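You operate a simulated robot arm through the tools that you are given. There is no shell and no other tool. Be economical: measure what you need, move in short steps, check, and stop when the job is done.

You are at the controls of a simulated robot arm. One attempt, no reset.

## Task
Wind the black spool full from the blue cone on the spool winder.
Fine: spool on the top spindle, clip through the tall post's guide into the short post's, lever to drive, crank till the lamp lights.

Only the result counts: the job must be done as asked and must still hold three seconds after the hand-in. Knocking over, shifting, dropping, spilling or breaking anything else fails it.

## Robot
A 7-joint arm with a two-finger parallel gripper on a trunk, on a base that drives. Base frame: it is fixed to the floor where the robot stands at the start and does not move with it; the origin is under the middle of the robot, x ahead of it, y to its left, z up; the surface under the hand at the start is at about z = 786. Readings come in mm, rad, newtons and seconds.
With the tool pointing down near the work surface it reaches from about 100 to 580 mm from the robot's upright axis, wherever it stands. Its first joint turns from -2.897 to 2.897 rad. Places, roughly: guide on the short post of the spool winder [500, 300, 1000]; guide on the tall post of the spool winder [400, 100, 1000]; low spindle of the spool winder [300, 0, 800]; top spindle of the spool winder [400, 200, 900]; yellow drive lever [300, 200, 800]. Payload 1.57 kg.
The TCP is the grasp point between the finger pads, 30 mm short of the fingertips. In the tool frame z runs along the fingers and y along their closing line. The gripper opens to 80 mm. The fingers are 17 mm wide and 12 mm thick; the gripper's body (40 by 82 mm) begins 80 mm behind the TCP.
Orientation is told as [roll, pitch, yaw] about the base's x, y, z axes, in that order, counted from this pose: with the fingers straight down and closing along the base's y, the tool's x points along the base's -x, its y along +y and its z along -z.

## Interface
- The arm moves only by the tool step_arm. Its argument "commands" is one flat list of numbers, 7 for each row, row after row: the closure, from 0 (fully open) to 1 (shut), then the shift along the base's x, y, z in mm, then the turn, a rotation vector about the base's x, y, z in degrees. In form: [gripper, tx, ty, tz, rx, ry, rz, gripper, tx, ty, tz, rx, ry, rz, ...]. A call has 1 to 12 rows; each row shifts and turns the commanded pose from where the row before left it. Each row takes 0.2 s and may step no farther than 50 mm and 0.15 rad from the row before; otherwise, or with a gripper value out of range, the whole call is refused. A pose out of reach is approached as far as the arm can. The call stops where the force on the tool passes 90 N (or 10 N more than at its start, if that is more) or the arm is blocked; 0.2 s more then pass. Each finger travels about 72 mm/s and halts on what it meets, pressing with about 20 N; the grip force reading is that of the motor and also rises with nothing between the fingers. The clock runs only during rows and for 0.2 s after the last one: add rows that do not move to give the fingers time. The reply holds the time, the measured pose of the TCP, the force on the tool along the base axes, the opening and the grip force, in the units named above and with some noise, with the torque about the TCP (base axes, N m) and any sound that the robot's microphone picked up.
- Cameras (640 x 400 px; columns grow to the right, rows downward): "scene" is now at [224, 20.1, 1475.7]; the picture's right is [0.23, -0.97, 0.00], its down [-0.90, -0.21, -0.39] and it looks along [0.38, 0.09, -0.92] (base axes); focal length 217 px, centre (320, 200). "wrist" rides on the gripper at [72, -7, -122] in the tool frame; the picture's right is [0.09, 1.00, 0.00], its down [-0.84, 0.08, -0.54] and it looks along [-0.54, 0.05, 0.84] (tool axes); focal length 238 px, centre (320, 200). There is no depth. A picture from a camera that has moved, and an enlarged one, comes with that camera's place and axes in the base frame and with its lens. The place of the scene camera against the robot may be out by one fixed shift of up to 18 mm in any direction.
- capture(camera): a new picture of that camera. It takes no simulated time.
- slide_trunk(by): slides the trunk up (or, below 0, down) by that many mm; the arm and the scene camera ride with it, the base frame stays. It gives what a move gives, with no picture.
- base_move(legs): drives the robot by 1 to 6 legs, each [ahead, left, turn to the left] in mm, mm and rad, along the robot's own axes; the way and the turn of a leg run together, so that a leg with both is an arc; at most 1500 mm and 3.142 rad a leg. The arm and the cameras ride along, it lands a little off, and it stops where it bumps. It gives what a move gives.
- turn_head(pan, tilt): turns the head with the scene camera to pan (to the left, within 1.501 rad either way) and tilt (down, from -0.506 to 1.204), counted from straight ahead of the robot. It gives what a move gives.
- inspect(camera, box): a new picture of the part [left, top, right, bottom] of that camera's present view, enlarged. It takes no simulated time.
- sign_off(): hands the job in; it is judged then, once.

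Work in short steps. Places have to be worked out from the pictures, the camera data and where the tool is seen: move nearer, look again, correct. Check each grasp and each placing, and mend what went wrong. You have 120 turns and 82 pictures in all, those below and enlarged ones among them. Open the gripper and draw the arm clear of the work before you hand the job in, unless the task says otherwise.

The tools are called after "Emit:" as name(argument=value, ...) on one line, values as JSON. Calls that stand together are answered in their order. step_arm: Moves the arm, as the interface text tells. Its arguments: {"type":"object","properties":{"commands":{"type":"array","items":{"type":"number"}}},"required":["commands"]} The other tools are called the same way: slide_trunk (by) slides the trunk up or down; base_move (legs) drives the base; turn_head (pan, tilt) turns the head that bears the scene camera; capture (camera) takes a picture; inspect (camera, box) takes an enlarged picture of a part of a camera's view; sign_off () hands the job in.

At the start:

```text
t: 0.0
tool_pos: [332.0, 146.7, 1257.5]
tool_rot: [0.001, 0.001, 0.002]
ft_force: [-1.0, 0.2, -0.4]
wrist_torque: [-0.02, 0.0, 0.0]
opening: 80.2
finger_force: 0.0
trunk travel left (down, up): [-725.0, 265.0]
robot x, y, heading: [-1.5, 2.6, 0.003]
head pan, tilt: [0.23, 1.173]
```

scene: 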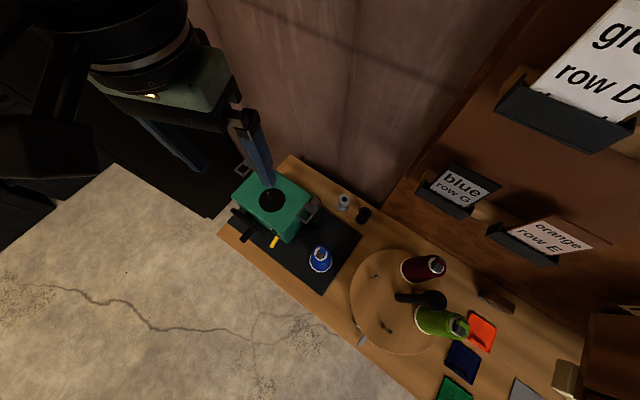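
wrist: 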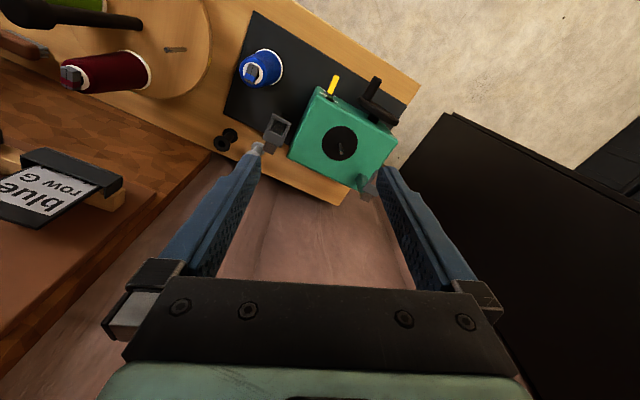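

I look closer at the winder from both cameras before moving.

Emit:
inspect(camera="scene", box=[210, 140, 400, 300])

Emit:
inspect(camera="wrist", box=[200, 20, 430, 210])

```text
2.50 times, centred on (305, 220) of scene
camera zoom: at [224.0, 20.1, 1475.7], right [0.23, -0.97, 0.0], down [-0.9, -0.21, -0.39], along [0.38, 0.09, -0.92], focal length 542 px, centre (358, 150)
```

zoom: 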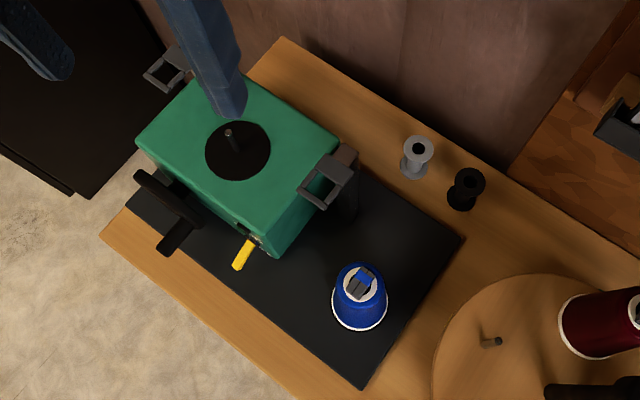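

```text
2.11 times, centred on (315, 115) of wrist
camera zoom: at [260.5, 139.2, 1380.0], right [-0.09, 1.0, 0.0], down [0.84, 0.08, 0.54], along [0.54, 0.05, -0.84], focal length 502 px, centre (330, 379)
```

zoom: 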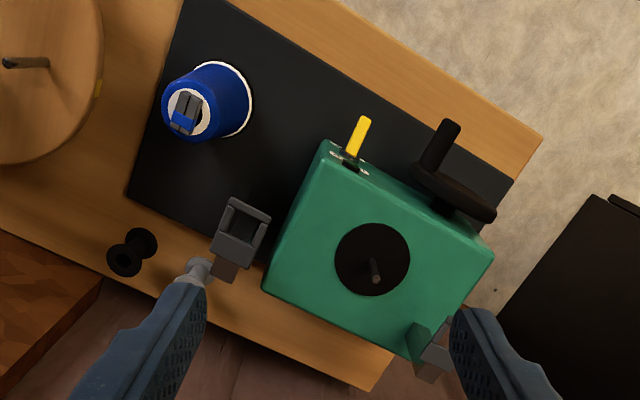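

Blue cone already sits on the low spindle near (299,36); black spool is near (473,-60), top spindle near (427,212), tall guide near (386,80), short guide near (487,304). I move the hand over toward the black spool, staying high, to look again.

Emit:
step_arm(commands=[0.2, 20, -42, 0, 0, 0, 0, 0.2, 20, -42, 0, 0, 0, 0, 0.2, 20, -42, 0, 0, 0, 0, 0.2, 20, -42, 0, 0, 0, 0, 0.2, 20, -40, -20, 0, 0, 0, 0.2, 10, 0, -45, 0, 0, 0, 0.2, 10, 0, -45, 0, 0, 0, 0.2, 0, 0, -45, 0, 0, 0, 0.2, 0, 0, -45, 0, 0, 0, 0.2, 0, 0, 0, 0, 0, 0])

Emit:
capture(camera="wrist")

Emit:
capture(camera="scene")

```text
t: 2.2
tool_pos: [453.0, -61.3, 1058.3]
tool_rot: [0.0, 0.0, 0.0]
ft_force: [0.2, 0.7, 0.5]
wrist_torque: [-0.02, 0.0, -0.02]
opening: 64.3
finger_force: 0.0
trunk travel left (down, up): [-725.0, 265.0]
robot x, y, heading: [1.6, 1.4, -0.002]
head pan, tilt: [0.23, 1.173]
```

```text
77 pictures are left
camera wrist: at [381.1, -69.1, 1180.2], right [-0.09, 1.0, 0.0], down [0.84, 0.08, 0.54], along [0.54, 0.05, -0.84], focal length 238 px, centre (320, 200)
```

wrist: 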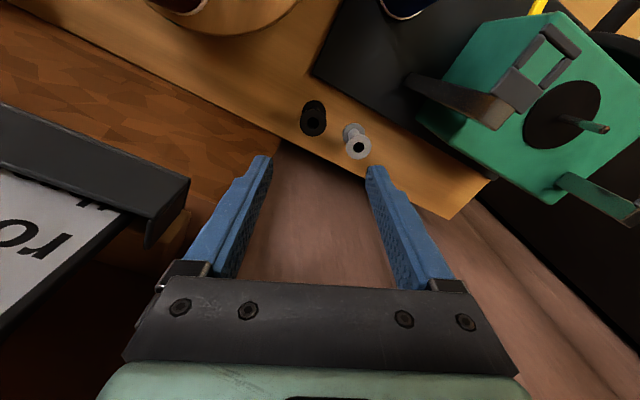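

```text
76 pictures are left
camera scene: at [223.9, 20.2, 1475.7], right [0.23, -0.97, 0.0], down [-0.9, -0.21, -0.39], along [0.38, 0.09, -0.92], focal length 217 px, centre (320, 200)
```

scene: 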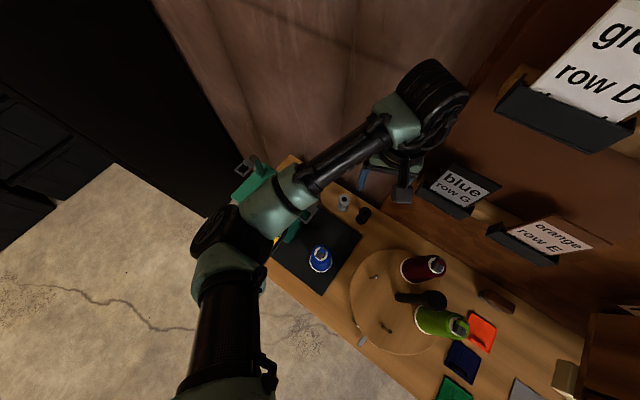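

The bin "blue row C" looks close to the hand; I look closer before descending.

Emit:
inspect(camera="scene", box=[320, 50, 520, 230])

Emit:
inspect(camera="wrist", box=[0, 50, 400, 300])

```text
2.22 times, centred on (420, 140) of scene
camera zoom: at [223.9, 20.2, 1475.7], right [0.23, -0.97, 0.0], down [-0.9, -0.21, -0.39], along [0.38, 0.09, -0.92], focal length 482 px, centre (98, 333)
```

zoom: 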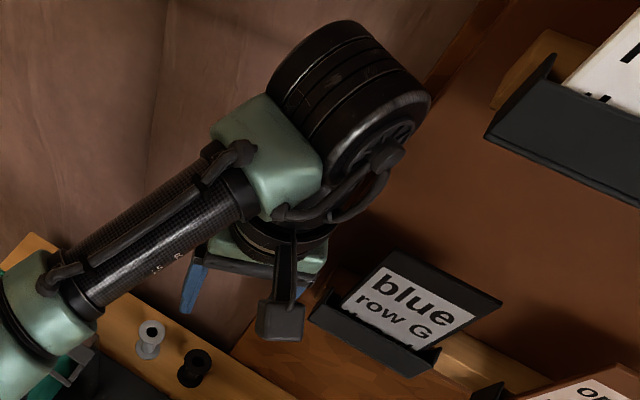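

```text
1.60 times, centred on (200, 175) of wrist
camera zoom: at [381.1, -69.1, 1180.2], right [-0.09, 1.0, 0.0], down [0.84, 0.08, 0.54], along [0.54, 0.05, -0.84], focal length 381 px, centre (512, 240)
```

zoom: 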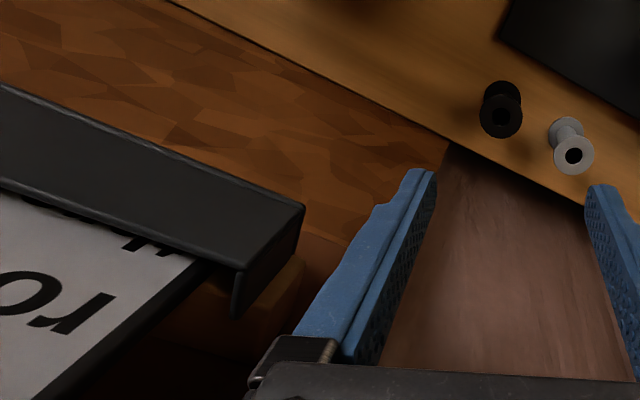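

Depth of that corner is poorly fixed from these two views; I shift the hand sideways for a proper baseline.

Emit:
step_arm(commands=[0.2, 0, 45, 0, 0, 0, 0, 0.2, 0, 45, 0, 0, 0, 0, 0.2, 0, 0, 0, 0, 0, 0])

Emit:
capture(camera="wrist")

```text
t: 3.0
tool_pos: [453.2, 27.3, 1057.3]
tool_rot: [-0.001, -0.001, -0.001]
ft_force: [-1.0, 0.4, 0.3]
wrist_torque: [-0.02, 0.0, 0.0]
opening: 64.1
finger_force: 0.1
trunk travel left (down, up): [-725.0, 265.0]
robot x, y, heading: [4.2, 1.3, -0.001]
head pan, tilt: [0.23, 1.173]
```

```text
73 pictures are left
camera wrist: at [380.6, 20.6, 1179.5], right [-0.09, 1.0, 0.0], down [0.84, 0.08, 0.54], along [0.54, 0.05, -0.84], focal length 238 px, centre (320, 200)
```

wrist: 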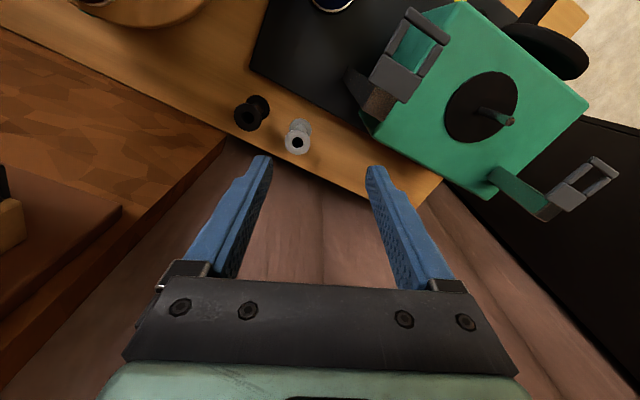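

The bin corner is about (442,-128,1078) and a wall stands behind the table, so I yaw −22° to match the winder and lean the hand 21° toward the table front (the pads stay vertical), then go lower and look.

Emit:
step_arm(commands=[0.2, 0, 0, 0, 0, 0, -7.4, 0.2, 0, 0, 0, 0, 0, -7.3, 0.2, 0, 0, 0, 0, 0, -7.3, 0.2, 0, 0, 0, -2.6, -6.5, 0, 0.2, 0, 0, 0, -2.6, -6.5, 0, 0.2, 0, 0, 0, -2.6, -6.5, 0, 0.2, 0, -30, -40, 0, 0, 0, 0.2, 0, -30, -40, 0, 0, 0, 0.2, 0, 0, -40, 0, 0, 0, 0.2, 0, 0, 0, 0, 0, 0])

Emit:
capture(camera="wrist")

Emit:
capture(camera="scene")

```text
t: 5.2
tool_pos: [452.0, -31.0, 938.5]
tool_rot: [0.001, -0.367, -0.385]
ft_force: [0.4, -0.6, 0.6]
wrist_torque: [0.01, 0.02, 0.01]
opening: 64.0
finger_force: 0.1
trunk travel left (down, up): [-725.0, 265.0]
robot x, y, heading: [3.2, 2.5, 0.001]
head pan, tilt: [0.23, 1.173]
```

```text
72 pictures are left
camera wrist: at [346.5, 3.1, 1026.2], right [0.29, 0.96, -0.03], down [0.57, -0.15, 0.81], along [0.77, -0.25, -0.59], focal length 238 px, centre (320, 200)
```

wrist: 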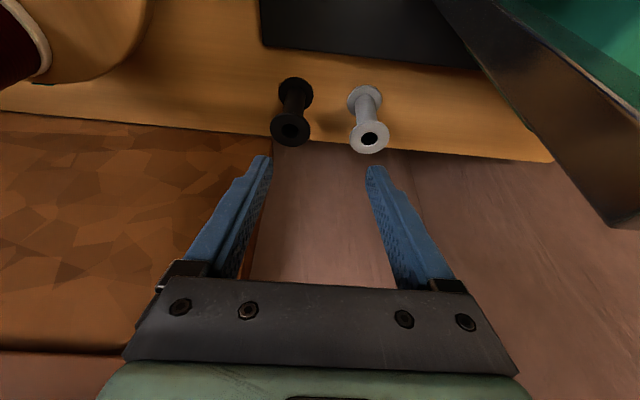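

```text
71 pictures are left
camera scene: at [224.0, 20.5, 1475.7], right [0.23, -0.97, 0.0], down [-0.9, -0.21, -0.39], along [0.38, 0.09, -0.92], focal length 217 px, centre (320, 200)
```

scene: 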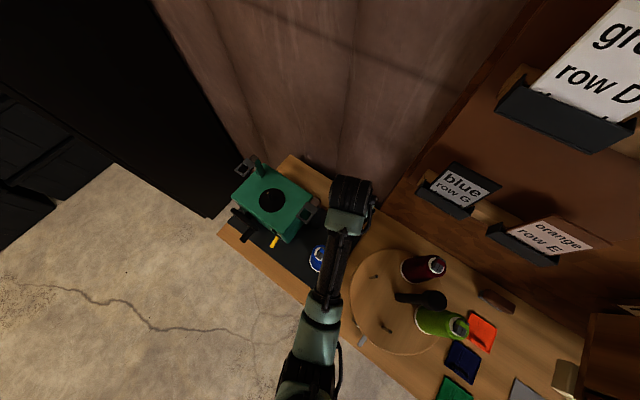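

The black spool stands at about (466,-66), ~35 mm across and ~60 mm tall. I ease the lean to about 12° and hover right above it for a check.

Emit:
step_arm(commands=[0.2, 0, 0, 0, 1.7, 4.2, 0, 0.2, 0, 0, 0, 1.7, 4.2, 0, 0.2, 14, -35, 0, 0, 0, 0, 0.2, 0, 0, -38, 0, 0, 0, 0.2, 0, 0, 0, 0, 0, 0])

Emit:
capture(camera="wrist")

Emit:
inspect(camera="scene", box=[300, 130, 500, 255])

```text
t: 6.4
tool_pos: [466.5, -66.3, 899.2]
tool_rot: [0.003, -0.207, -0.386]
ft_force: [0.0, 0.1, -0.6]
wrist_torque: [-0.03, -0.01, -0.01]
opening: 64.1
finger_force: 0.0
trunk travel left (down, up): [-725.0, 265.0]
robot x, y, heading: [3.1, 2.4, 0.001]
head pan, tilt: [0.23, 1.173]
```

```text
70 pictures are left
camera wrist: at [374.9, -37.3, 1004.6], right [0.29, 0.96, -0.02], down [0.68, -0.19, 0.7], along [0.67, -0.22, -0.71], focal length 238 px, centre (320, 200)
```

wrist: 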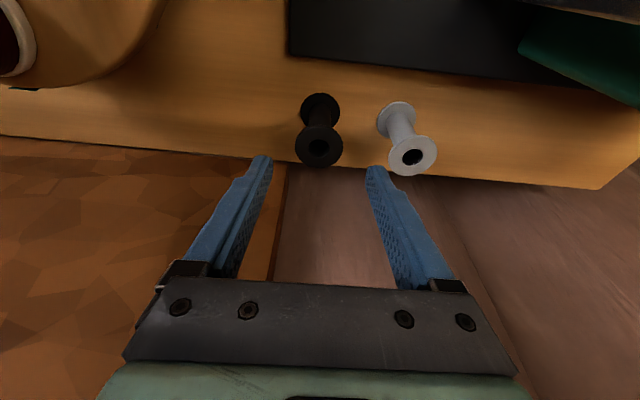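

```text
3.20 times, centred on (400, 192) of scene
camera zoom: at [224.1, 20.0, 1475.7], right [0.23, -0.97, 0.0], down [-0.9, -0.21, -0.39], along [0.38, 0.09, -0.92], focal length 694 px, centre (64, 224)
```

zoom: 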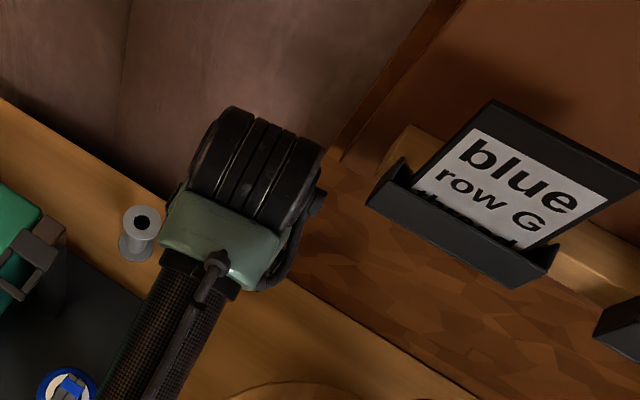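

Estimate refines to (466.5,-70), top z≈853. The hand clears the bin; I shift 4 mm and descend straight down to z≈828.

Emit:
step_arm(commands=[0.2, 0, -4, 0, 0, 0, 0, 0.2, 0, 0, -25, 0, 0, 0, 0.2, 0, 0, -25, 0, 0, 0, 0.2, 0, 0, -21, 0, 0, 0, 0.2, 0, 0, 0, 0, 0, 0])

Emit:
capture(camera="wrist")

```text
t: 7.6
tool_pos: [466.0, -69.7, 828.8]
tool_rot: [0.001, -0.209, -0.385]
ft_force: [0.7, 0.1, -0.2]
wrist_torque: [-0.02, -0.01, -0.03]
opening: 63.9
finger_force: 0.1
trunk travel left (down, up): [-725.0, 265.0]
robot x, y, heading: [-3.0, 0.0, -0.001]
head pan, tilt: [0.23, 1.173]
```

```text
68 pictures are left
camera wrist: at [375.2, -41.8, 933.0], right [0.29, 0.96, -0.02], down [0.68, -0.19, 0.7], along [0.67, -0.22, -0.71], focal length 238 px, centre (320, 200)
```

wrist: 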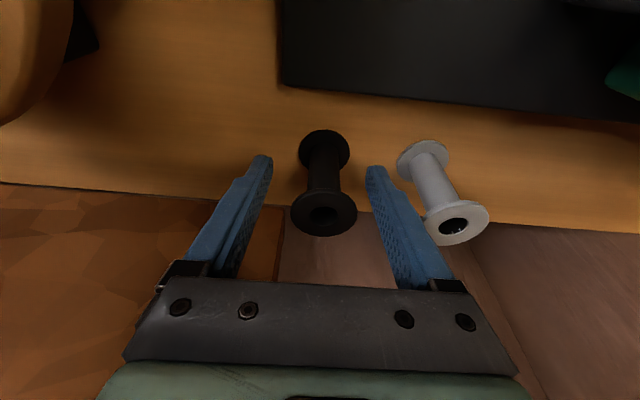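

Spool is centred between the fingers. I close and wait.

Emit:
step_arm(commands=[0.45, 0, 0, 0, 0, 0, 0, 0.65, 0, 0, 0, 0, 0, 0, 0.75, 0, 0, 0, 0, 0, 0, 0.75, 0, 0, 0, 0, 0, 0, 0.75, 0, 0, 0, 0, 0, 0])

Emit:
capture(camera="wrist")

```text
t: 8.8
tool_pos: [467.0, -70.9, 829.3]
tool_rot: [0.001, -0.209, -0.385]
ft_force: [0.3, -0.8, -0.5]
wrist_torque: [0.02, -0.01, 0.01]
opening: 31.9
finger_force: 20.1
trunk travel left (down, up): [-725.0, 265.0]
robot x, y, heading: [1.0, 1.4, -0.001]
head pan, tilt: [0.23, 1.173]
```

```text
67 pictures are left
camera wrist: at [375.3, -41.8, 933.2], right [0.29, 0.96, -0.02], down [0.68, -0.19, 0.7], along [0.67, -0.22, -0.71], focal length 238 px, centre (320, 200)
```

wrist: 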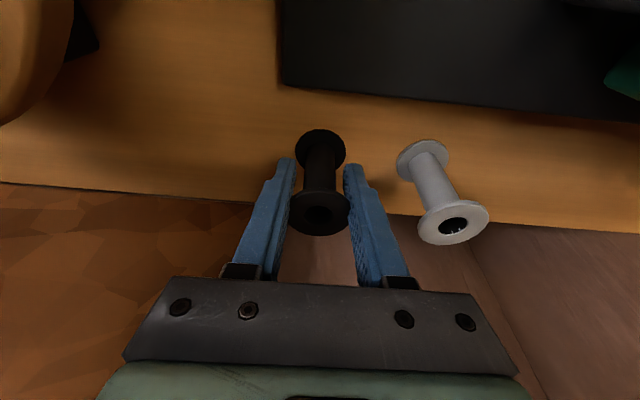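

Held firmly (32 mm). I lift, then carry it up and along +y, away from the bin and behind the tall guide, to near the top spindle.

Emit:
step_arm(commands=[0.75, 0, 0, 30, 0, 0, 0, 0.75, 0, 0, 45, 0, 0, 0, 0.75, 0, 20, 40, 0, 0, 0, 0.75, 0, 35, 35, 0, 0, 0, 0.75, 0, 35, 35, 0, 0, 0, 0.75, 0, 35, 30, 0, 0, 0, 0.75, 0, 40, 20, 0, 0, 0, 0.75, 0, 40, 0, 0, 0, 0, 0.75, -10, 40, 0, 0, 0, 0, 0.75, 0, 0, 0, 0, 0, 0])

Emit:
capture(camera="wrist")

Emit:
inspect(camera="scene", box=[200, 130, 400, 255])

```text
t: 11.0
tool_pos: [456.6, 174.4, 1064.5]
tool_rot: [0.003, -0.209, -0.385]
ft_force: [0.1, -0.6, -0.2]
wrist_torque: [0.02, 0.01, 0.0]
opening: 31.9
finger_force: 20.7
trunk travel left (down, up): [-725.0, 265.0]
robot x, y, heading: [-1.6, 0.5, 0.001]
head pan, tilt: [0.23, 1.173]
```

```text
66 pictures are left
camera wrist: at [365.2, 203.6, 1168.7], right [0.29, 0.96, -0.02], down [0.68, -0.19, 0.7], along [0.67, -0.22, -0.71], focal length 238 px, centre (320, 200)
```

wrist: 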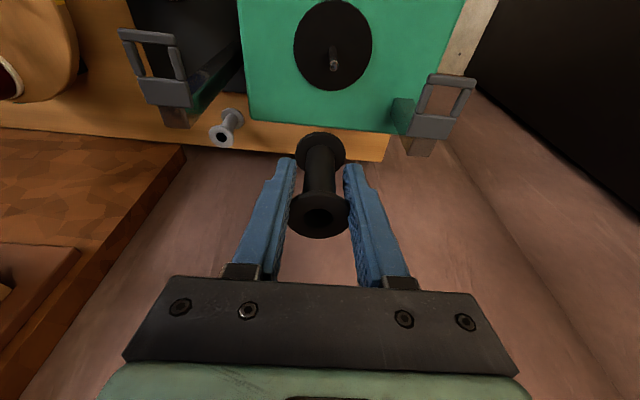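

```text
3.20 times, centred on (300, 192) of scene
camera zoom: at [224.4, 19.5, 1475.7], right [0.23, -0.97, 0.0], down [-0.9, -0.21, -0.39], along [0.38, 0.09, -0.92], focal length 694 px, centre (384, 224)
```

zoom: 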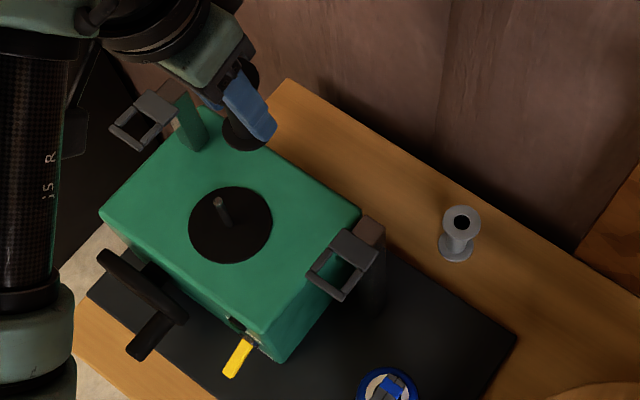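

Spindle computes to (420,193.5), seat z≈915, tip z≈962; the spool is centred on the TCP and upright. I move over the spindle at z≈1025 and look.

Emit:
step_arm(commands=[0.75, -18, 10, 0, 0, 0, 0, 0.75, -18, 10, 0, 0, 0, 0, 0.75, 0, 0, -38, 0, 0, 0, 0.75, 0, 0, 0, 0, 0, 0])

Emit:
capture(camera="wrist")

Emit:
inspect(camera="scene", box=[200, 130, 400, 255])

```text
t: 12.0
tool_pos: [421.0, 195.1, 1025.8]
tool_rot: [0.001, -0.21, -0.383]
ft_force: [-1.1, 0.2, -0.5]
wrist_torque: [-0.02, 0.01, -0.03]
opening: 32.0
finger_force: 19.9
trunk travel left (down, up): [-725.0, 265.0]
robot x, y, heading: [1.2, -0.3, -0.003]
head pan, tilt: [0.23, 1.173]
```

```text
64 pictures are left
camera wrist: at [329.1, 223.5, 1130.7], right [0.29, 0.96, -0.02], down [0.68, -0.19, 0.7], along [0.67, -0.22, -0.71], focal length 238 px, centre (320, 200)
```

wrist: 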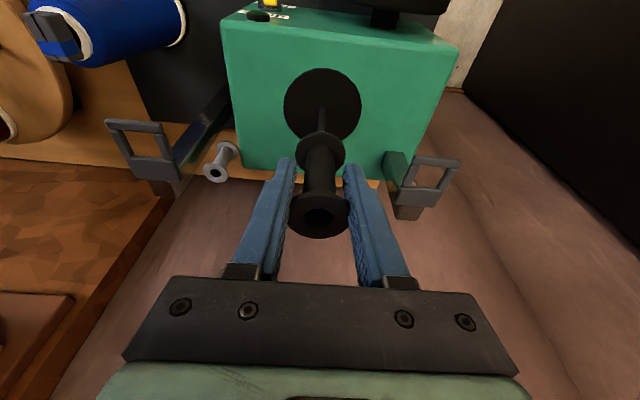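

```text
3.20 times, centred on (300, 192) of scene
camera zoom: at [223.7, 20.4, 1475.8], right [0.23, -0.97, 0.0], down [-0.9, -0.21, -0.39], along [0.38, 0.09, -0.92], focal length 694 px, centre (384, 224)
```

zoom: 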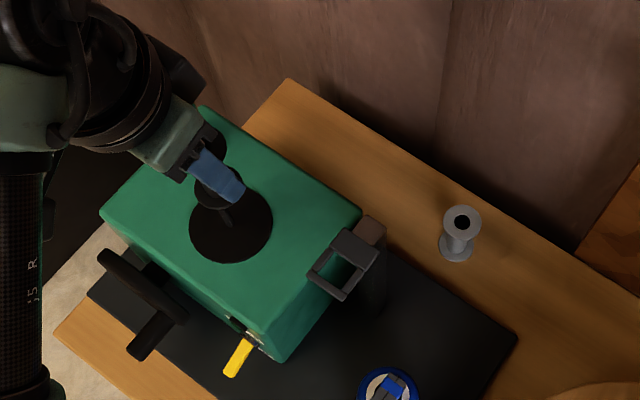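

Alignment is within about 2 mm; I nudge (-1,+2) and lower to just above the spindle tip for a zoomed check.

Emit:
step_arm(commands=[0.75, -1, 2, 0, 0, 0, 0, 0.75, 0, 0, -14, 0, 0, 0, 0.75, 0, 0, 0, 0, 0, 0])

Emit:
inspect(camera="wrist", box=[240, 60, 400, 260])

Emit:
inspect(camera="scene", box=[240, 165, 320, 215])

```text
t: 12.8
tool_pos: [418.9, 197.9, 1011.1]
tool_rot: [-0.001, -0.207, -0.384]
ft_force: [-0.4, 0.3, -0.5]
wrist_torque: [0.02, 0.03, 0.02]
opening: 31.8
finger_force: 20.2
trunk travel left (down, up): [-725.0, 265.0]
robot x, y, heading: [3.6, 3.7, 0.001]
head pan, tilt: [0.23, 1.173]
```

```text
2.00 times, centred on (320, 160) of wrist
camera zoom: at [328.1, 225.8, 1116.3], right [0.29, 0.96, -0.02], down [0.68, -0.19, 0.7], along [0.67, -0.22, -0.71], focal length 477 px, centre (320, 280)
```

zoom: 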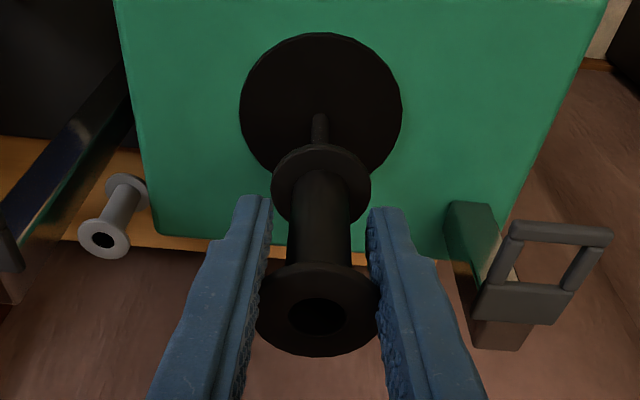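

```text
8.00 times, centred on (280, 190) of scene
camera zoom: at [223.9, 20.2, 1475.7], right [0.23, -0.97, 0.0], down [-0.9, -0.21, -0.39], along [0.38, 0.09, -0.92], focal length 1735 px, centre (640, 280)
```

zoom: 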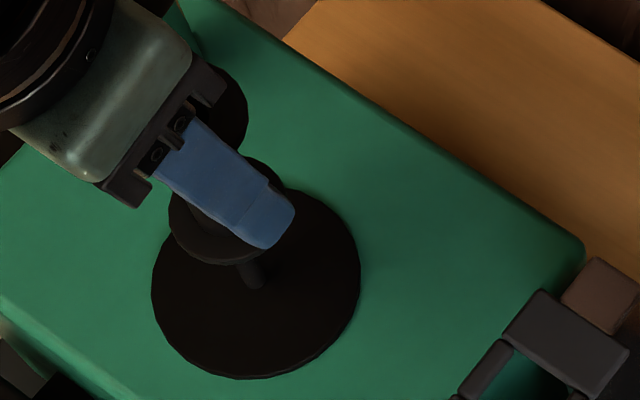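

Lateral alignment is good; fore/aft looks about 2 mm short, so I nudge forward and descend gently to just past the tip.

Emit:
step_arm(commands=[0.75, 2, -0.6, 0, 0, 0, 0, 0.75, 0, 0, -5, 0, 0, 0, 0.75, 0, 0, -5, 0, 0, 0, 0.75, 0, 0, -5, 0, 0, 0])

Emit:
inspect(camera="wrist", box=[240, 60, 400, 260])

```text
t: 13.8
tool_pos: [420.2, 195.7, 996.2]
tool_rot: [-0.001, -0.208, -0.383]
ft_force: [-8.5, -1.2, 2.7]
wrist_torque: [-0.02, 0.32, -0.02]
opening: 31.8
finger_force: 20.2
trunk travel left (down, up): [-725.0, 265.0]
robot x, y, heading: [2.0, -4.8, 0.004]
head pan, tilt: [0.23, 1.173]
```

```text
2.00 times, centred on (320, 160) of wrist
camera zoom: at [329.2, 224.4, 1101.6], right [0.29, 0.96, -0.02], down [0.68, -0.19, 0.7], along [0.67, -0.22, -0.71], focal length 477 px, centre (320, 280)
```

zoom: 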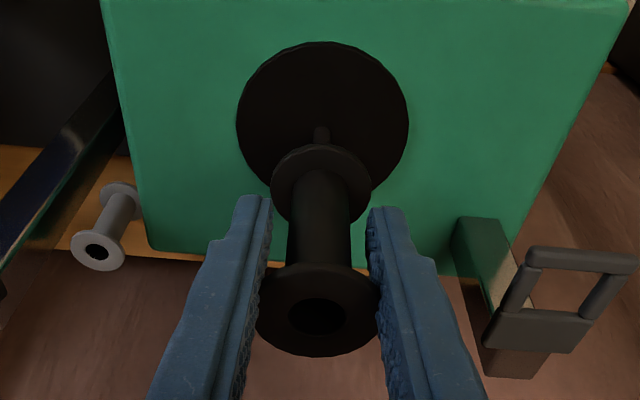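

A −8.5 N side force in x says the spindle is in the hole and pressing one side; I back off in x and go on down.

Emit:
step_arm(commands=[0.75, -2, 0, 0, 0, 0, 0, 0.75, 0, 0, -5, 0, 0, 0, 0.75, 0, 0, -5, 0, 0, 0])

```text
t: 14.6
tool_pos: [418.0, 194.7, 986.7]
tool_rot: [0.002, -0.209, -0.385]
ft_force: [0.7, -0.8, -0.4]
wrist_torque: [0.0, 0.01, -0.03]
opening: 31.8
finger_force: 20.1
trunk travel left (down, up): [-725.0, 265.0]
robot x, y, heading: [-1.7, -0.8, -0.0]
head pan, tilt: [0.23, 1.173]
```

Force is gone and the spool is sliding on freely; I continue down toward the seat at TCP z≈957.

Emit:
step_arm(commands=[0.75, 0, 0, -6, 0, 0, 0, 0.75, 0, 0, -6, 0, 0, 0, 0.75, 0, 0, -6, 0, 0, 0, 0.75, 0, 0, -5, 0, 0, 0])

Emit:
capture(camera="wrist")

```text
t: 15.6
tool_pos: [418.1, 196.1, 965.3]
tool_rot: [0.005, -0.212, -0.387]
ft_force: [-0.8, 0.2, 12.9]
wrist_torque: [-0.09, 0.05, -0.02]
opening: 31.6
finger_force: 20.0
trunk travel left (down, up): [-725.0, 265.0]
robot x, y, heading: [-1.4, -0.4, 0.003]
head pan, tilt: [0.23, 1.173]
```

```text
59 pictures are left
camera wrist: at [327.5, 224.2, 1069.8], right [0.29, 0.96, -0.01], down [0.68, -0.2, 0.71], along [0.67, -0.21, -0.71], focal length 238 px, centre (320, 200)
```

wrist: 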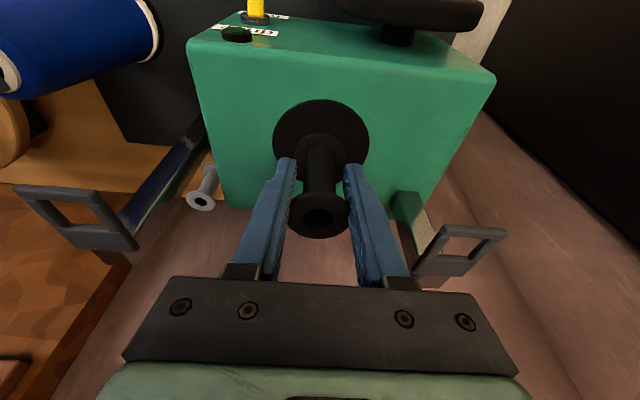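

Upward force 12.9 N at z≈965 and the flange sits concentric on the disc: it is seated. I release and rise to check.

Emit:
step_arm(commands=[0.75, 0, 0, 0, 0, 0, 0, 0.6, 0, 0, 0, 0, 0, 0, 0.4, 0, 0, 0, 0, 0, 0, 0.3, 0, 0, 0, 0, 0, 0, 0.3, 0, 0, 20, 0, 0, 0, 0.3, -4, 2, 30, 0, 0, 0, 0.3, -4, 2, 40, 0, 0, 0, 0.3, 0, 0, 20, 0, 0, 0])

Emit:
capture(camera="wrist")

Emit:
inspect(camera="scene", box=[210, 140, 370, 280])

```text
t: 17.4
tool_pos: [411.5, 199.2, 1072.9]
tool_rot: [0.001, -0.207, -0.384]
ft_force: [0.2, -0.9, -1.1]
wrist_torque: [-0.02, 0.01, 0.02]
opening: 56.0
finger_force: 0.1
trunk travel left (down, up): [-725.0, 265.0]
robot x, y, heading: [2.1, 1.6, -0.004]
head pan, tilt: [0.23, 1.173]
```

```text
58 pictures are left
camera wrist: at [320.3, 228.1, 1178.7], right [0.29, 0.96, -0.02], down [0.69, -0.19, 0.7], along [0.67, -0.22, -0.71], focal length 238 px, centre (320, 200)
```

wrist: 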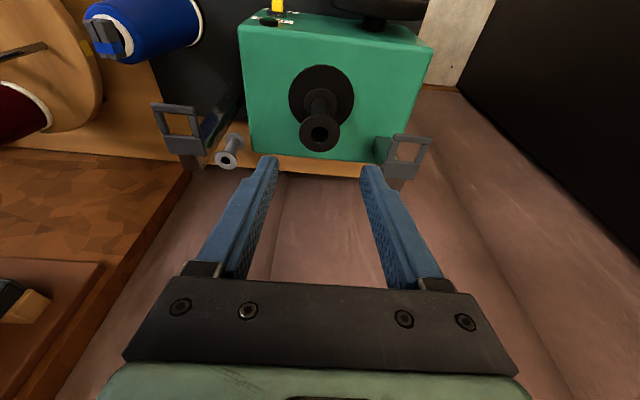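

```text
2.86 times, centred on (290, 210) of scene
camera zoom: at [224.1, 19.9, 1475.7], right [0.23, -0.97, 0.0], down [-0.9, -0.21, -0.39], along [0.38, 0.09, -0.92], focal length 620 px, centre (406, 171)
```

zoom: 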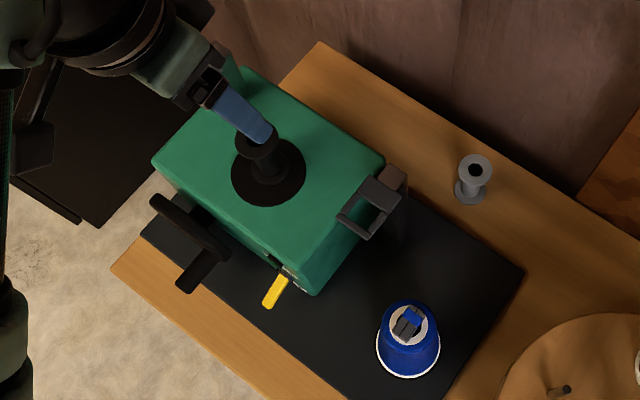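

The black spool stands on the spindle. Next I move the hand toward the cone to view its clip and the tall guide.

Emit:
step_arm(commands=[0.3, -20, -40, 10, 0, 0, 0, 0.3, -20, -40, 10, 0, 0, 0, 0.3, -25, -30, 0, 0, 0, 0, 0.3, -25, -20, 0, 0, 0, 0, 0.3, 0, 0, 0, 0, 0, 0])

Emit:
capture(camera="wrist")

```text
t: 18.6
tool_pos: [322.2, 69.7, 1094.4]
tool_rot: [0.002, -0.208, -0.384]
ft_force: [0.2, 0.2, -0.5]
wrist_torque: [0.02, -0.02, 0.02]
opening: 55.9
finger_force: 0.0
trunk travel left (down, up): [-725.0, 265.0]
robot x, y, heading: [-0.7, -0.2, -0.001]
head pan, tilt: [0.23, 1.173]
```

```text
56 pictures are left
camera wrist: at [231.0, 98.5, 1198.5], right [0.29, 0.96, -0.02], down [0.68, -0.19, 0.7], along [0.67, -0.22, -0.71], focal length 238 px, centre (320, 200)
```

wrist: 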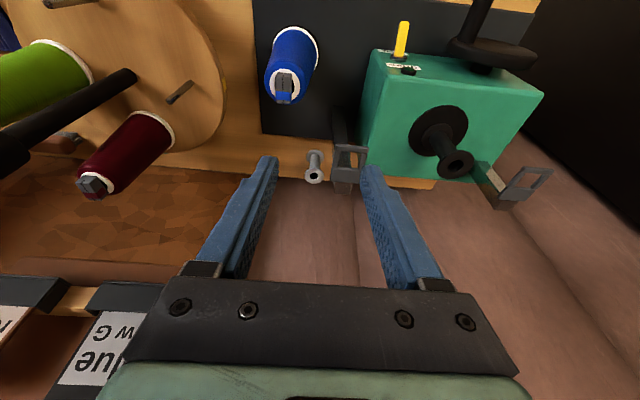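

Emit:
inspect(camera="wrist", box=[240, 0, 560, 220])

Emit:
inspect(camera="wrist", box=[255, 20, 335, 110])

Emit:
inspect(camera="wrist", box=[370, 10, 460, 90])

```text
1.82 times, centred on (400, 110) of wrist
camera zoom: at [231.0, 98.5, 1198.5], right [0.29, 0.96, -0.02], down [0.68, -0.19, 0.7], along [0.67, -0.22, -0.71], focal length 433 px, centre (174, 364)
```

zoom: 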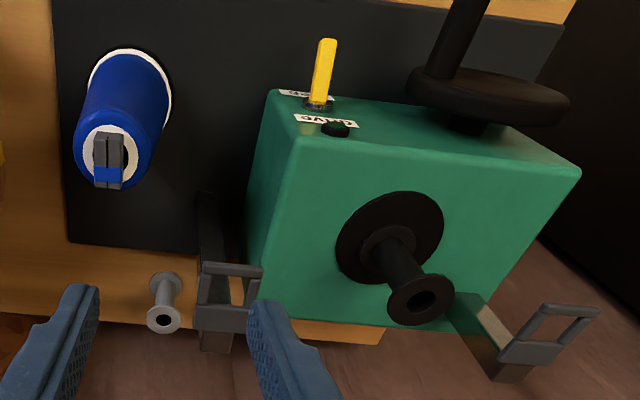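

```text
4.44 times, centred on (295, 65) of wrist
camera zoom: at [231.0, 98.5, 1198.5], right [0.29, 0.96, -0.02], down [0.68, -0.19, 0.7], along [0.67, -0.22, -0.71], focal length 1059 px, centre (431, 800)
```

zoom: 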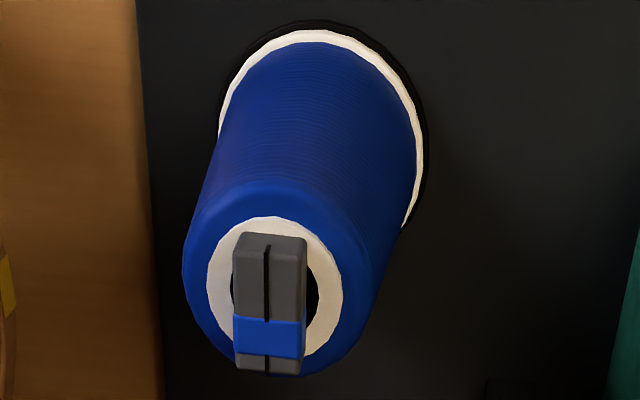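

```text
5.00 times, centred on (415, 50) of wrist
camera zoom: at [231.0, 98.5, 1198.5], right [0.29, 0.96, -0.02], down [0.68, -0.19, 0.7], along [0.67, -0.22, -0.71], focal length 1192 px, centre (-155, 950)
```

zoom: 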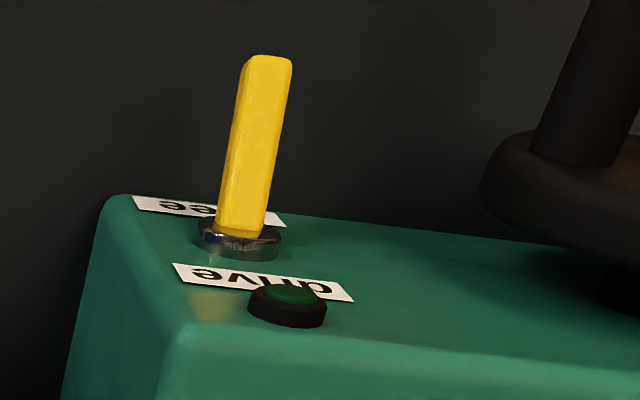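

The front face has labels "free" and "drive" with a green lamp, but the lever's lie is ambiguous from above. I take the hand in front of the box and lean it more to look at the face side-on.

Emit:
step_arm(commands=[0.3, -40, 25, -10, 0, 0, 0, 0.3, -30, 35, -20, 0, 0, 0, 0.3, -20, 35, -30, -3.1, -7.7, 0, 0.3, 0, 25, -30, -3.1, -7.7, 0, 0.3, 0, 0, -20, -3.1, -7.7, 0, 0.3, 0, 0, 0, 0, 0, 0])

Emit:
capture(camera="wrist")

```text
refused: row 2 steps farther than a row can; nothing moved
```

```text
52 pictures are left
camera wrist: at [231.0, 98.5, 1198.5], right [0.29, 0.96, -0.02], down [0.68, -0.19, 0.7], along [0.67, -0.22, -0.71], focal length 238 px, centre (320, 200)
```

wrist: 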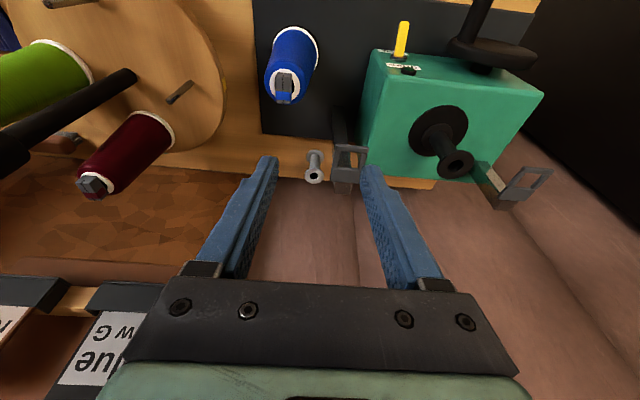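

One row was too long; I shorten the steps.

Emit:
step_arm(commands=[0.3, -30, 30, -10, 0, 0, 0, 0.3, -30, 30, -20, 0, 0, 0, 0.3, -30, 30, -20, -3.1, -7.7, 0, 0.3, 0, 30, -20, -3.1, -7.7, 0, 0.3, 0, 0, -20, -3.1, -7.7, 0, 0.3, 0, 0, -20, 0, 0, 0, 0.3, 0, 0, 0, 0, 0, 0])

Emit:
capture(camera="wrist")

```text
t: 20.2
tool_pos: [234.0, 191.0, 982.0]
tool_rot: [0.001, -0.644, -0.383]
ft_force: [0.0, -0.4, 0.0]
wrist_torque: [0.0, -0.02, 0.02]
opening: 56.1
finger_force: 0.0
out of reach, approached as far as the arm can: row 1
trunk travel left (down, up): [-725.0, 265.0]
robot x, y, heading: [-0.3, -1.5, -0.003]
head pan, tilt: [0.23, 1.173]
```

```text
51 pictures are left
camera wrist: at [110.7, 233.3, 1037.3], right [0.3, 0.95, -0.05], down [0.35, -0.06, 0.94], along [0.89, -0.3, -0.35], focal length 238 px, centre (320, 200)
```

wrist: 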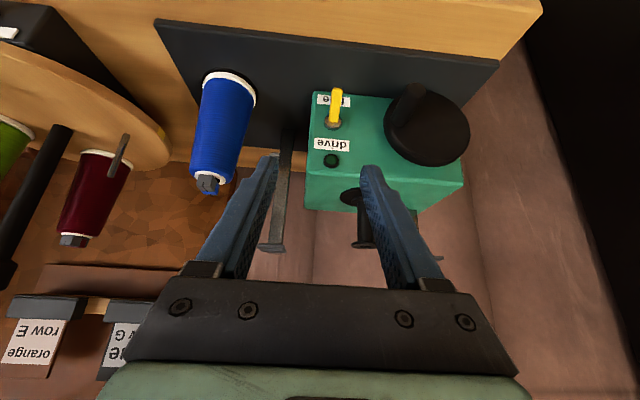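

Emit:
inspect(camera="wrist", box=[290, 60, 490, 190])

```text
3.08 times, centred on (390, 125) of wrist
camera zoom: at [110.7, 233.3, 1037.3], right [0.3, 0.95, -0.05], down [0.35, -0.06, 0.94], along [0.89, -0.3, -0.35], focal length 733 px, centre (105, 431)
```

zoom: 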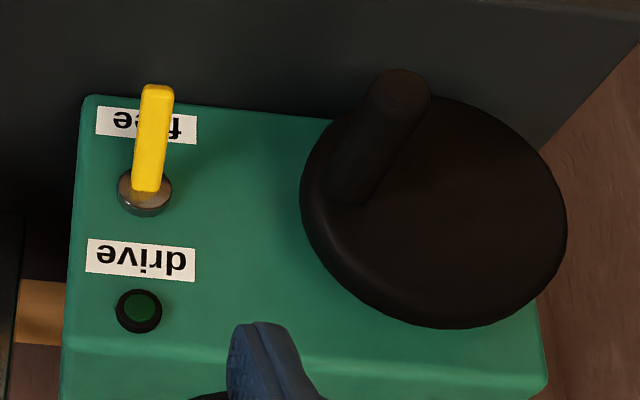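

Now clear (the picture is upside down): the lever points outward and down to "free" and must be raised to "drive"; pivot ≈ (346,166,839), tip ≈ (312,179,823). The crank wheel is centred near (368,274,855) with a handle. I look at the clip from here too.

Emit:
inspect(camera="wrist", box=[170, 130, 290, 260])

Emit:
inspect(camera="scene", box=[280, 180, 360, 280])

```text
3.08 times, centred on (230, 195) of wrist
camera zoom: at [110.7, 233.3, 1037.3], right [0.3, 0.95, -0.05], down [0.35, -0.06, 0.94], along [0.89, -0.3, -0.35], focal length 733 px, centre (597, 215)
```

zoom: 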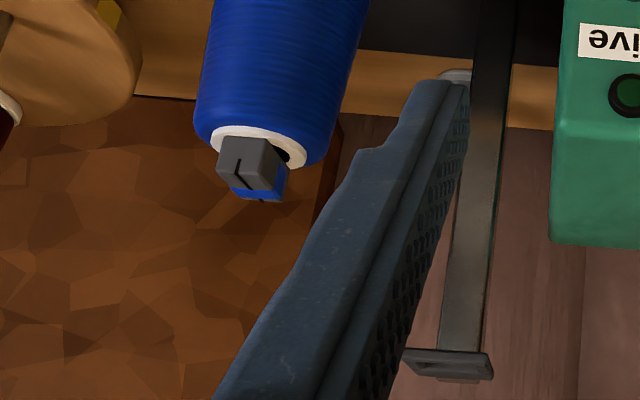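

```text
4.00 times, centred on (320, 230) of scene
camera zoom: at [223.7, 19.9, 1475.8], right [0.23, -0.97, 0.0], down [-0.9, -0.21, -0.39], along [0.38, 0.09, -0.92], focal length 868 px, centre (320, 80)
```

zoom: 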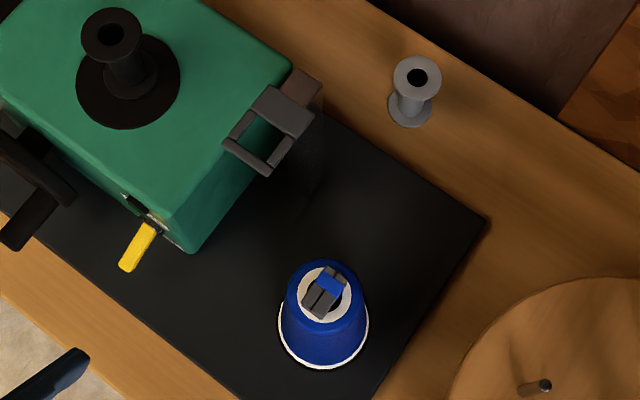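

The clip lies front-to-back on the cone top. I look closely at the two guides to understand their openings.

Emit:
inspect(camera="scene", box=[296, 190, 328, 220])

Emit:
inspect(camera="scene", box=[225, 150, 265, 190])

```text
13.33 times, centred on (312, 205) of scene
camera zoom: at [223.7, 19.9, 1475.8], right [0.23, -0.97, 0.0], down [-0.9, -0.21, -0.39], along [0.38, 0.09, -0.92], focal length 2892 px, centre (427, 133)
```

zoom: 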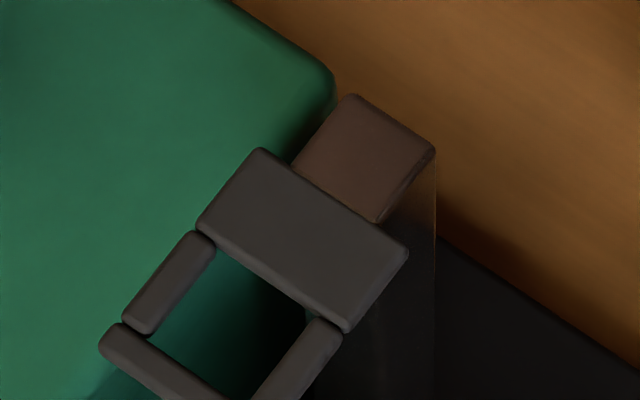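

```text
10.00 times, centred on (245, 170) of scene
camera zoom: at [223.7, 19.9, 1475.8], right [0.23, -0.97, 0.0], down [-0.9, -0.21, -0.39], along [0.38, 0.09, -0.92], focal length 2169 px, centre (1070, 500)
```

zoom: 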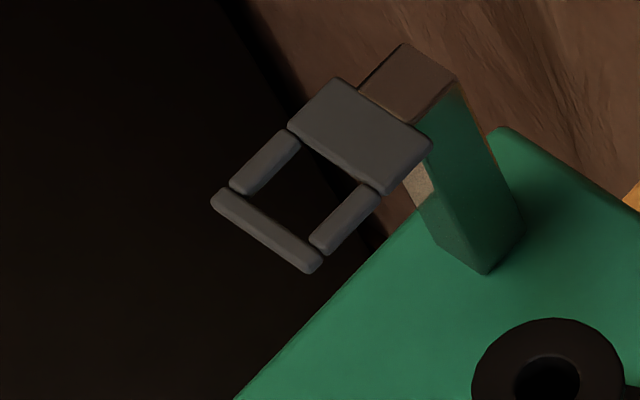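

The guides are closed frames with vertical holes (~22×20 mm). I need the clip's true size, so I move above the cone and look closely.

Emit:
step_arm(commands=[0.3, 10, -30, 20, 0, 0, 0, 0.3, 20, -40, 10, 0, 0, 0, 0.3, 25, -40, 0, 3.1, 7.7, 0, 0.3, 25, -40, 0, 3.1, 7.7, 0, 0.3, 0, -15, 0, 3.1, 7.7, 0, 0.3, 0, 0, 0, 0, 0, 0])

Emit:
capture(camera="wrist")

Emit:
inspect(camera="wrist", box=[220, 50, 420, 200])

```text
t: 21.6
tool_pos: [317.1, 29.1, 1010.0]
tool_rot: [0.001, -0.208, -0.382]
ft_force: [0.1, -0.7, -0.4]
wrist_torque: [0.01, -0.03, 0.01]
opening: 56.0
finger_force: 0.1
out of reach, approached as far as the arm can: row 3
trunk travel left (down, up): [-725.0, 265.0]
robot x, y, heading: [-3.5, 1.6, -0.003]
head pan, tilt: [0.23, 1.173]
```

```text
45 pictures are left
camera wrist: at [225.1, 57.2, 1115.0], right [0.29, 0.96, -0.02], down [0.68, -0.19, 0.7], along [0.67, -0.21, -0.71], focal length 238 px, centre (320, 200)
```

wrist: 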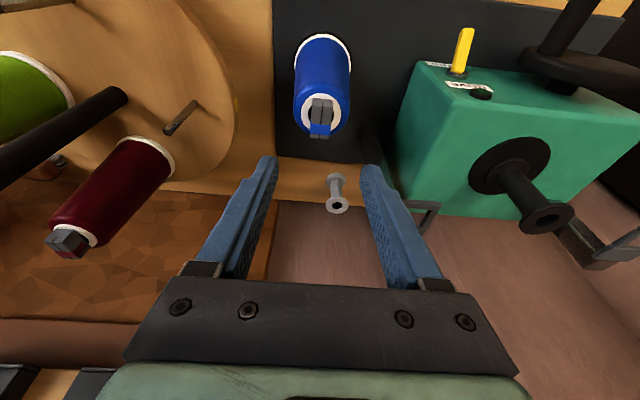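

```text
2.67 times, centred on (320, 125) of wrist
camera zoom: at [225.1, 57.2, 1115.0], right [0.29, 0.96, -0.02], down [0.68, -0.19, 0.7], along [0.67, -0.21, -0.71], focal length 636 px, centre (320, 400)
```

zoom: 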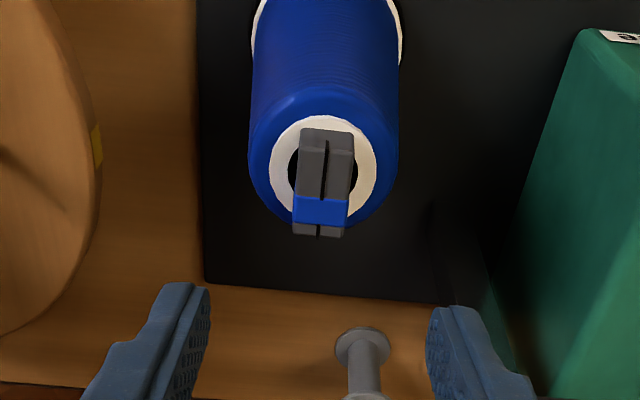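

The clip lies on the cone top, about 26×16×15 mm, centred near (309,30), z 927–942, blue band at the wall end. I set the tool straight down and hover above its blue end.

Emit:
step_arm(commands=[0.3, 0, 0, 0, 2.2, 5.6, 0, 0.3, 0, 0, 0, 2.2, 5.6, 0, 0.3, 0, -2, -20, 0, 0, 0, 0.3, 0, 0, 0, 0, 0, 0])

Emit:
capture(camera="wrist")

Emit:
inspect(camera="wrist", box=[240, 70, 400, 200])

```text
t: 22.6
tool_pos: [317.1, 26.8, 991.2]
tool_rot: [-0.001, 0.001, -0.384]
ft_force: [-0.2, -0.4, 0.0]
wrist_torque: [-0.02, 0.02, 0.01]
opening: 56.1
finger_force: 0.2
trunk travel left (down, up): [-725.0, 265.0]
robot x, y, heading: [-0.6, 0.6, 0.002]
head pan, tilt: [0.23, 1.173]
```

```text
43 pictures are left
camera wrist: at [247.7, 46.7, 1112.8], right [0.29, 0.96, 0.0], down [0.81, -0.24, 0.54], along [0.52, -0.16, -0.84], focal length 238 px, centre (320, 200)
```

wrist: 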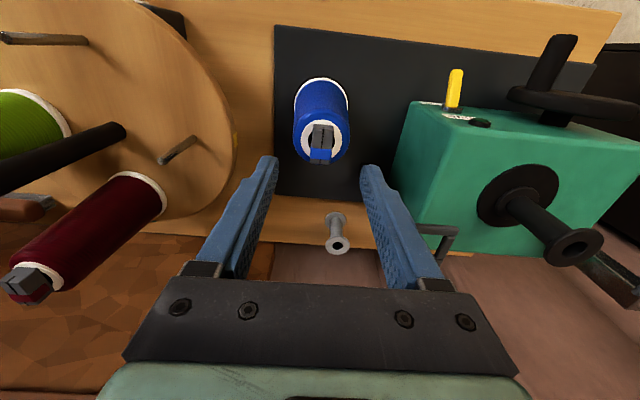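

```text
3.08 times, centred on (320, 135) of wrist
camera zoom: at [247.7, 46.7, 1112.8], right [0.29, 0.96, 0.0], down [0.81, -0.24, 0.54], along [0.52, -0.16, -0.84], focal length 733 px, centre (320, 400)
```

zoom: 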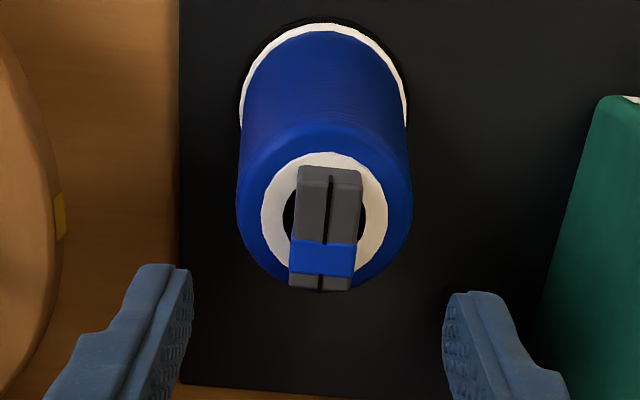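

The clip's blue end is right under the tool axis. I descend so the tips stop just above the cone top, then close.

Emit:
step_arm(commands=[0.3, 0.5, -0.5, -15, 0, 0, 0, 0.3, 0, 0, -14, 0, 0, 0, 0.5, 0, 0, 0, 0, 0, 0, 0.7, 0, 0, 0, 0, 0, 0, 0.9, 0, 0, 0, 0, 0, 0, 0.9, 0, 0, 0, 0, 0, 0, 0.9, 0, 0, 0, 0, 0, 0])

Emit:
inspect(camera="wrist", box=[240, 70, 400, 240])

```text
t: 24.2
tool_pos: [317.6, 27.0, 961.0]
tool_rot: [-0.001, 0.001, -0.384]
ft_force: [-0.8, 0.1, 0.2]
wrist_torque: [-0.01, 0.02, -0.01]
opening: 14.3
finger_force: 20.3
trunk travel left (down, up): [-725.0, 265.0]
robot x, y, heading: [1.4, -0.7, -0.001]
head pan, tilt: [0.23, 1.173]
```

```text
2.35 times, centred on (320, 155) of wrist
camera zoom: at [247.8, 46.7, 1084.3], right [0.29, 0.96, 0.0], down [0.81, -0.24, 0.54], along [0.52, -0.16, -0.84], focal length 561 px, centre (320, 306)
```

zoom: 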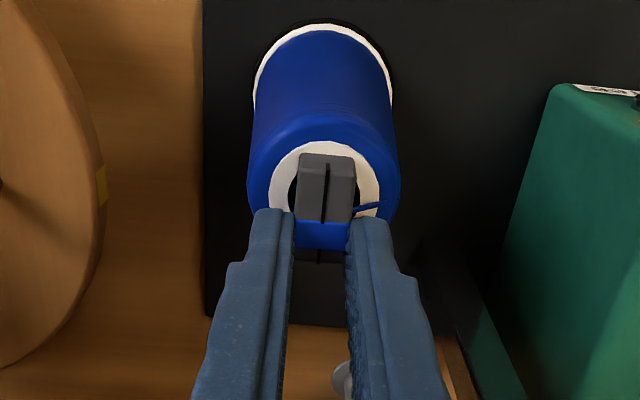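

The clip is gripped (14.3 mm) and a blue thread end shows. I lift it gently and check that the cone stays.

Emit:
step_arm(commands=[0.9, 0, 0, 15, 0, 0, 0, 0.9, 0, 0, 25, 0, 0, 0, 0.9, 0, 0, 40, 0, 0, 0, 0.9, 0, 0, 40, 0, 0, 0, 0.9, 0, 0, 0, 0, 0, 0])

Emit:
capture(camera="wrist")

```text
t: 25.4
tool_pos: [317.1, 27.3, 1081.2]
tool_rot: [0.0, 0.001, -0.385]
ft_force: [0.3, 0.6, 0.2]
wrist_torque: [0.02, 0.0, -0.02]
opening: 14.1
finger_force: 19.6
trunk travel left (down, up): [-725.0, 265.0]
robot x, y, heading: [3.2, 5.9, -0.002]
head pan, tilt: [0.23, 1.173]
```

```text
40 pictures are left
camera wrist: at [248.5, 47.0, 1204.3], right [0.29, 0.96, 0.0], down [0.81, -0.24, 0.54], along [0.52, -0.16, -0.84], focal length 238 px, centre (320, 200)
```

wrist: 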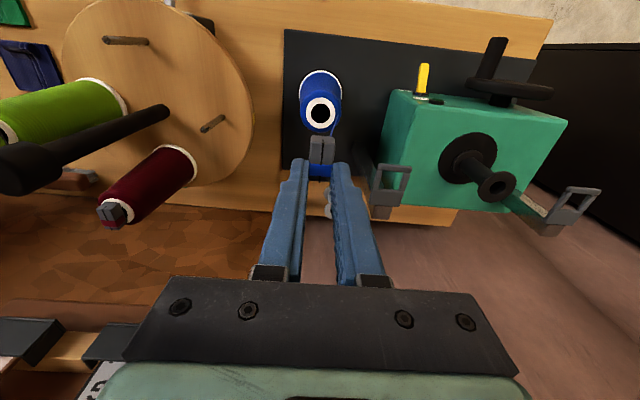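

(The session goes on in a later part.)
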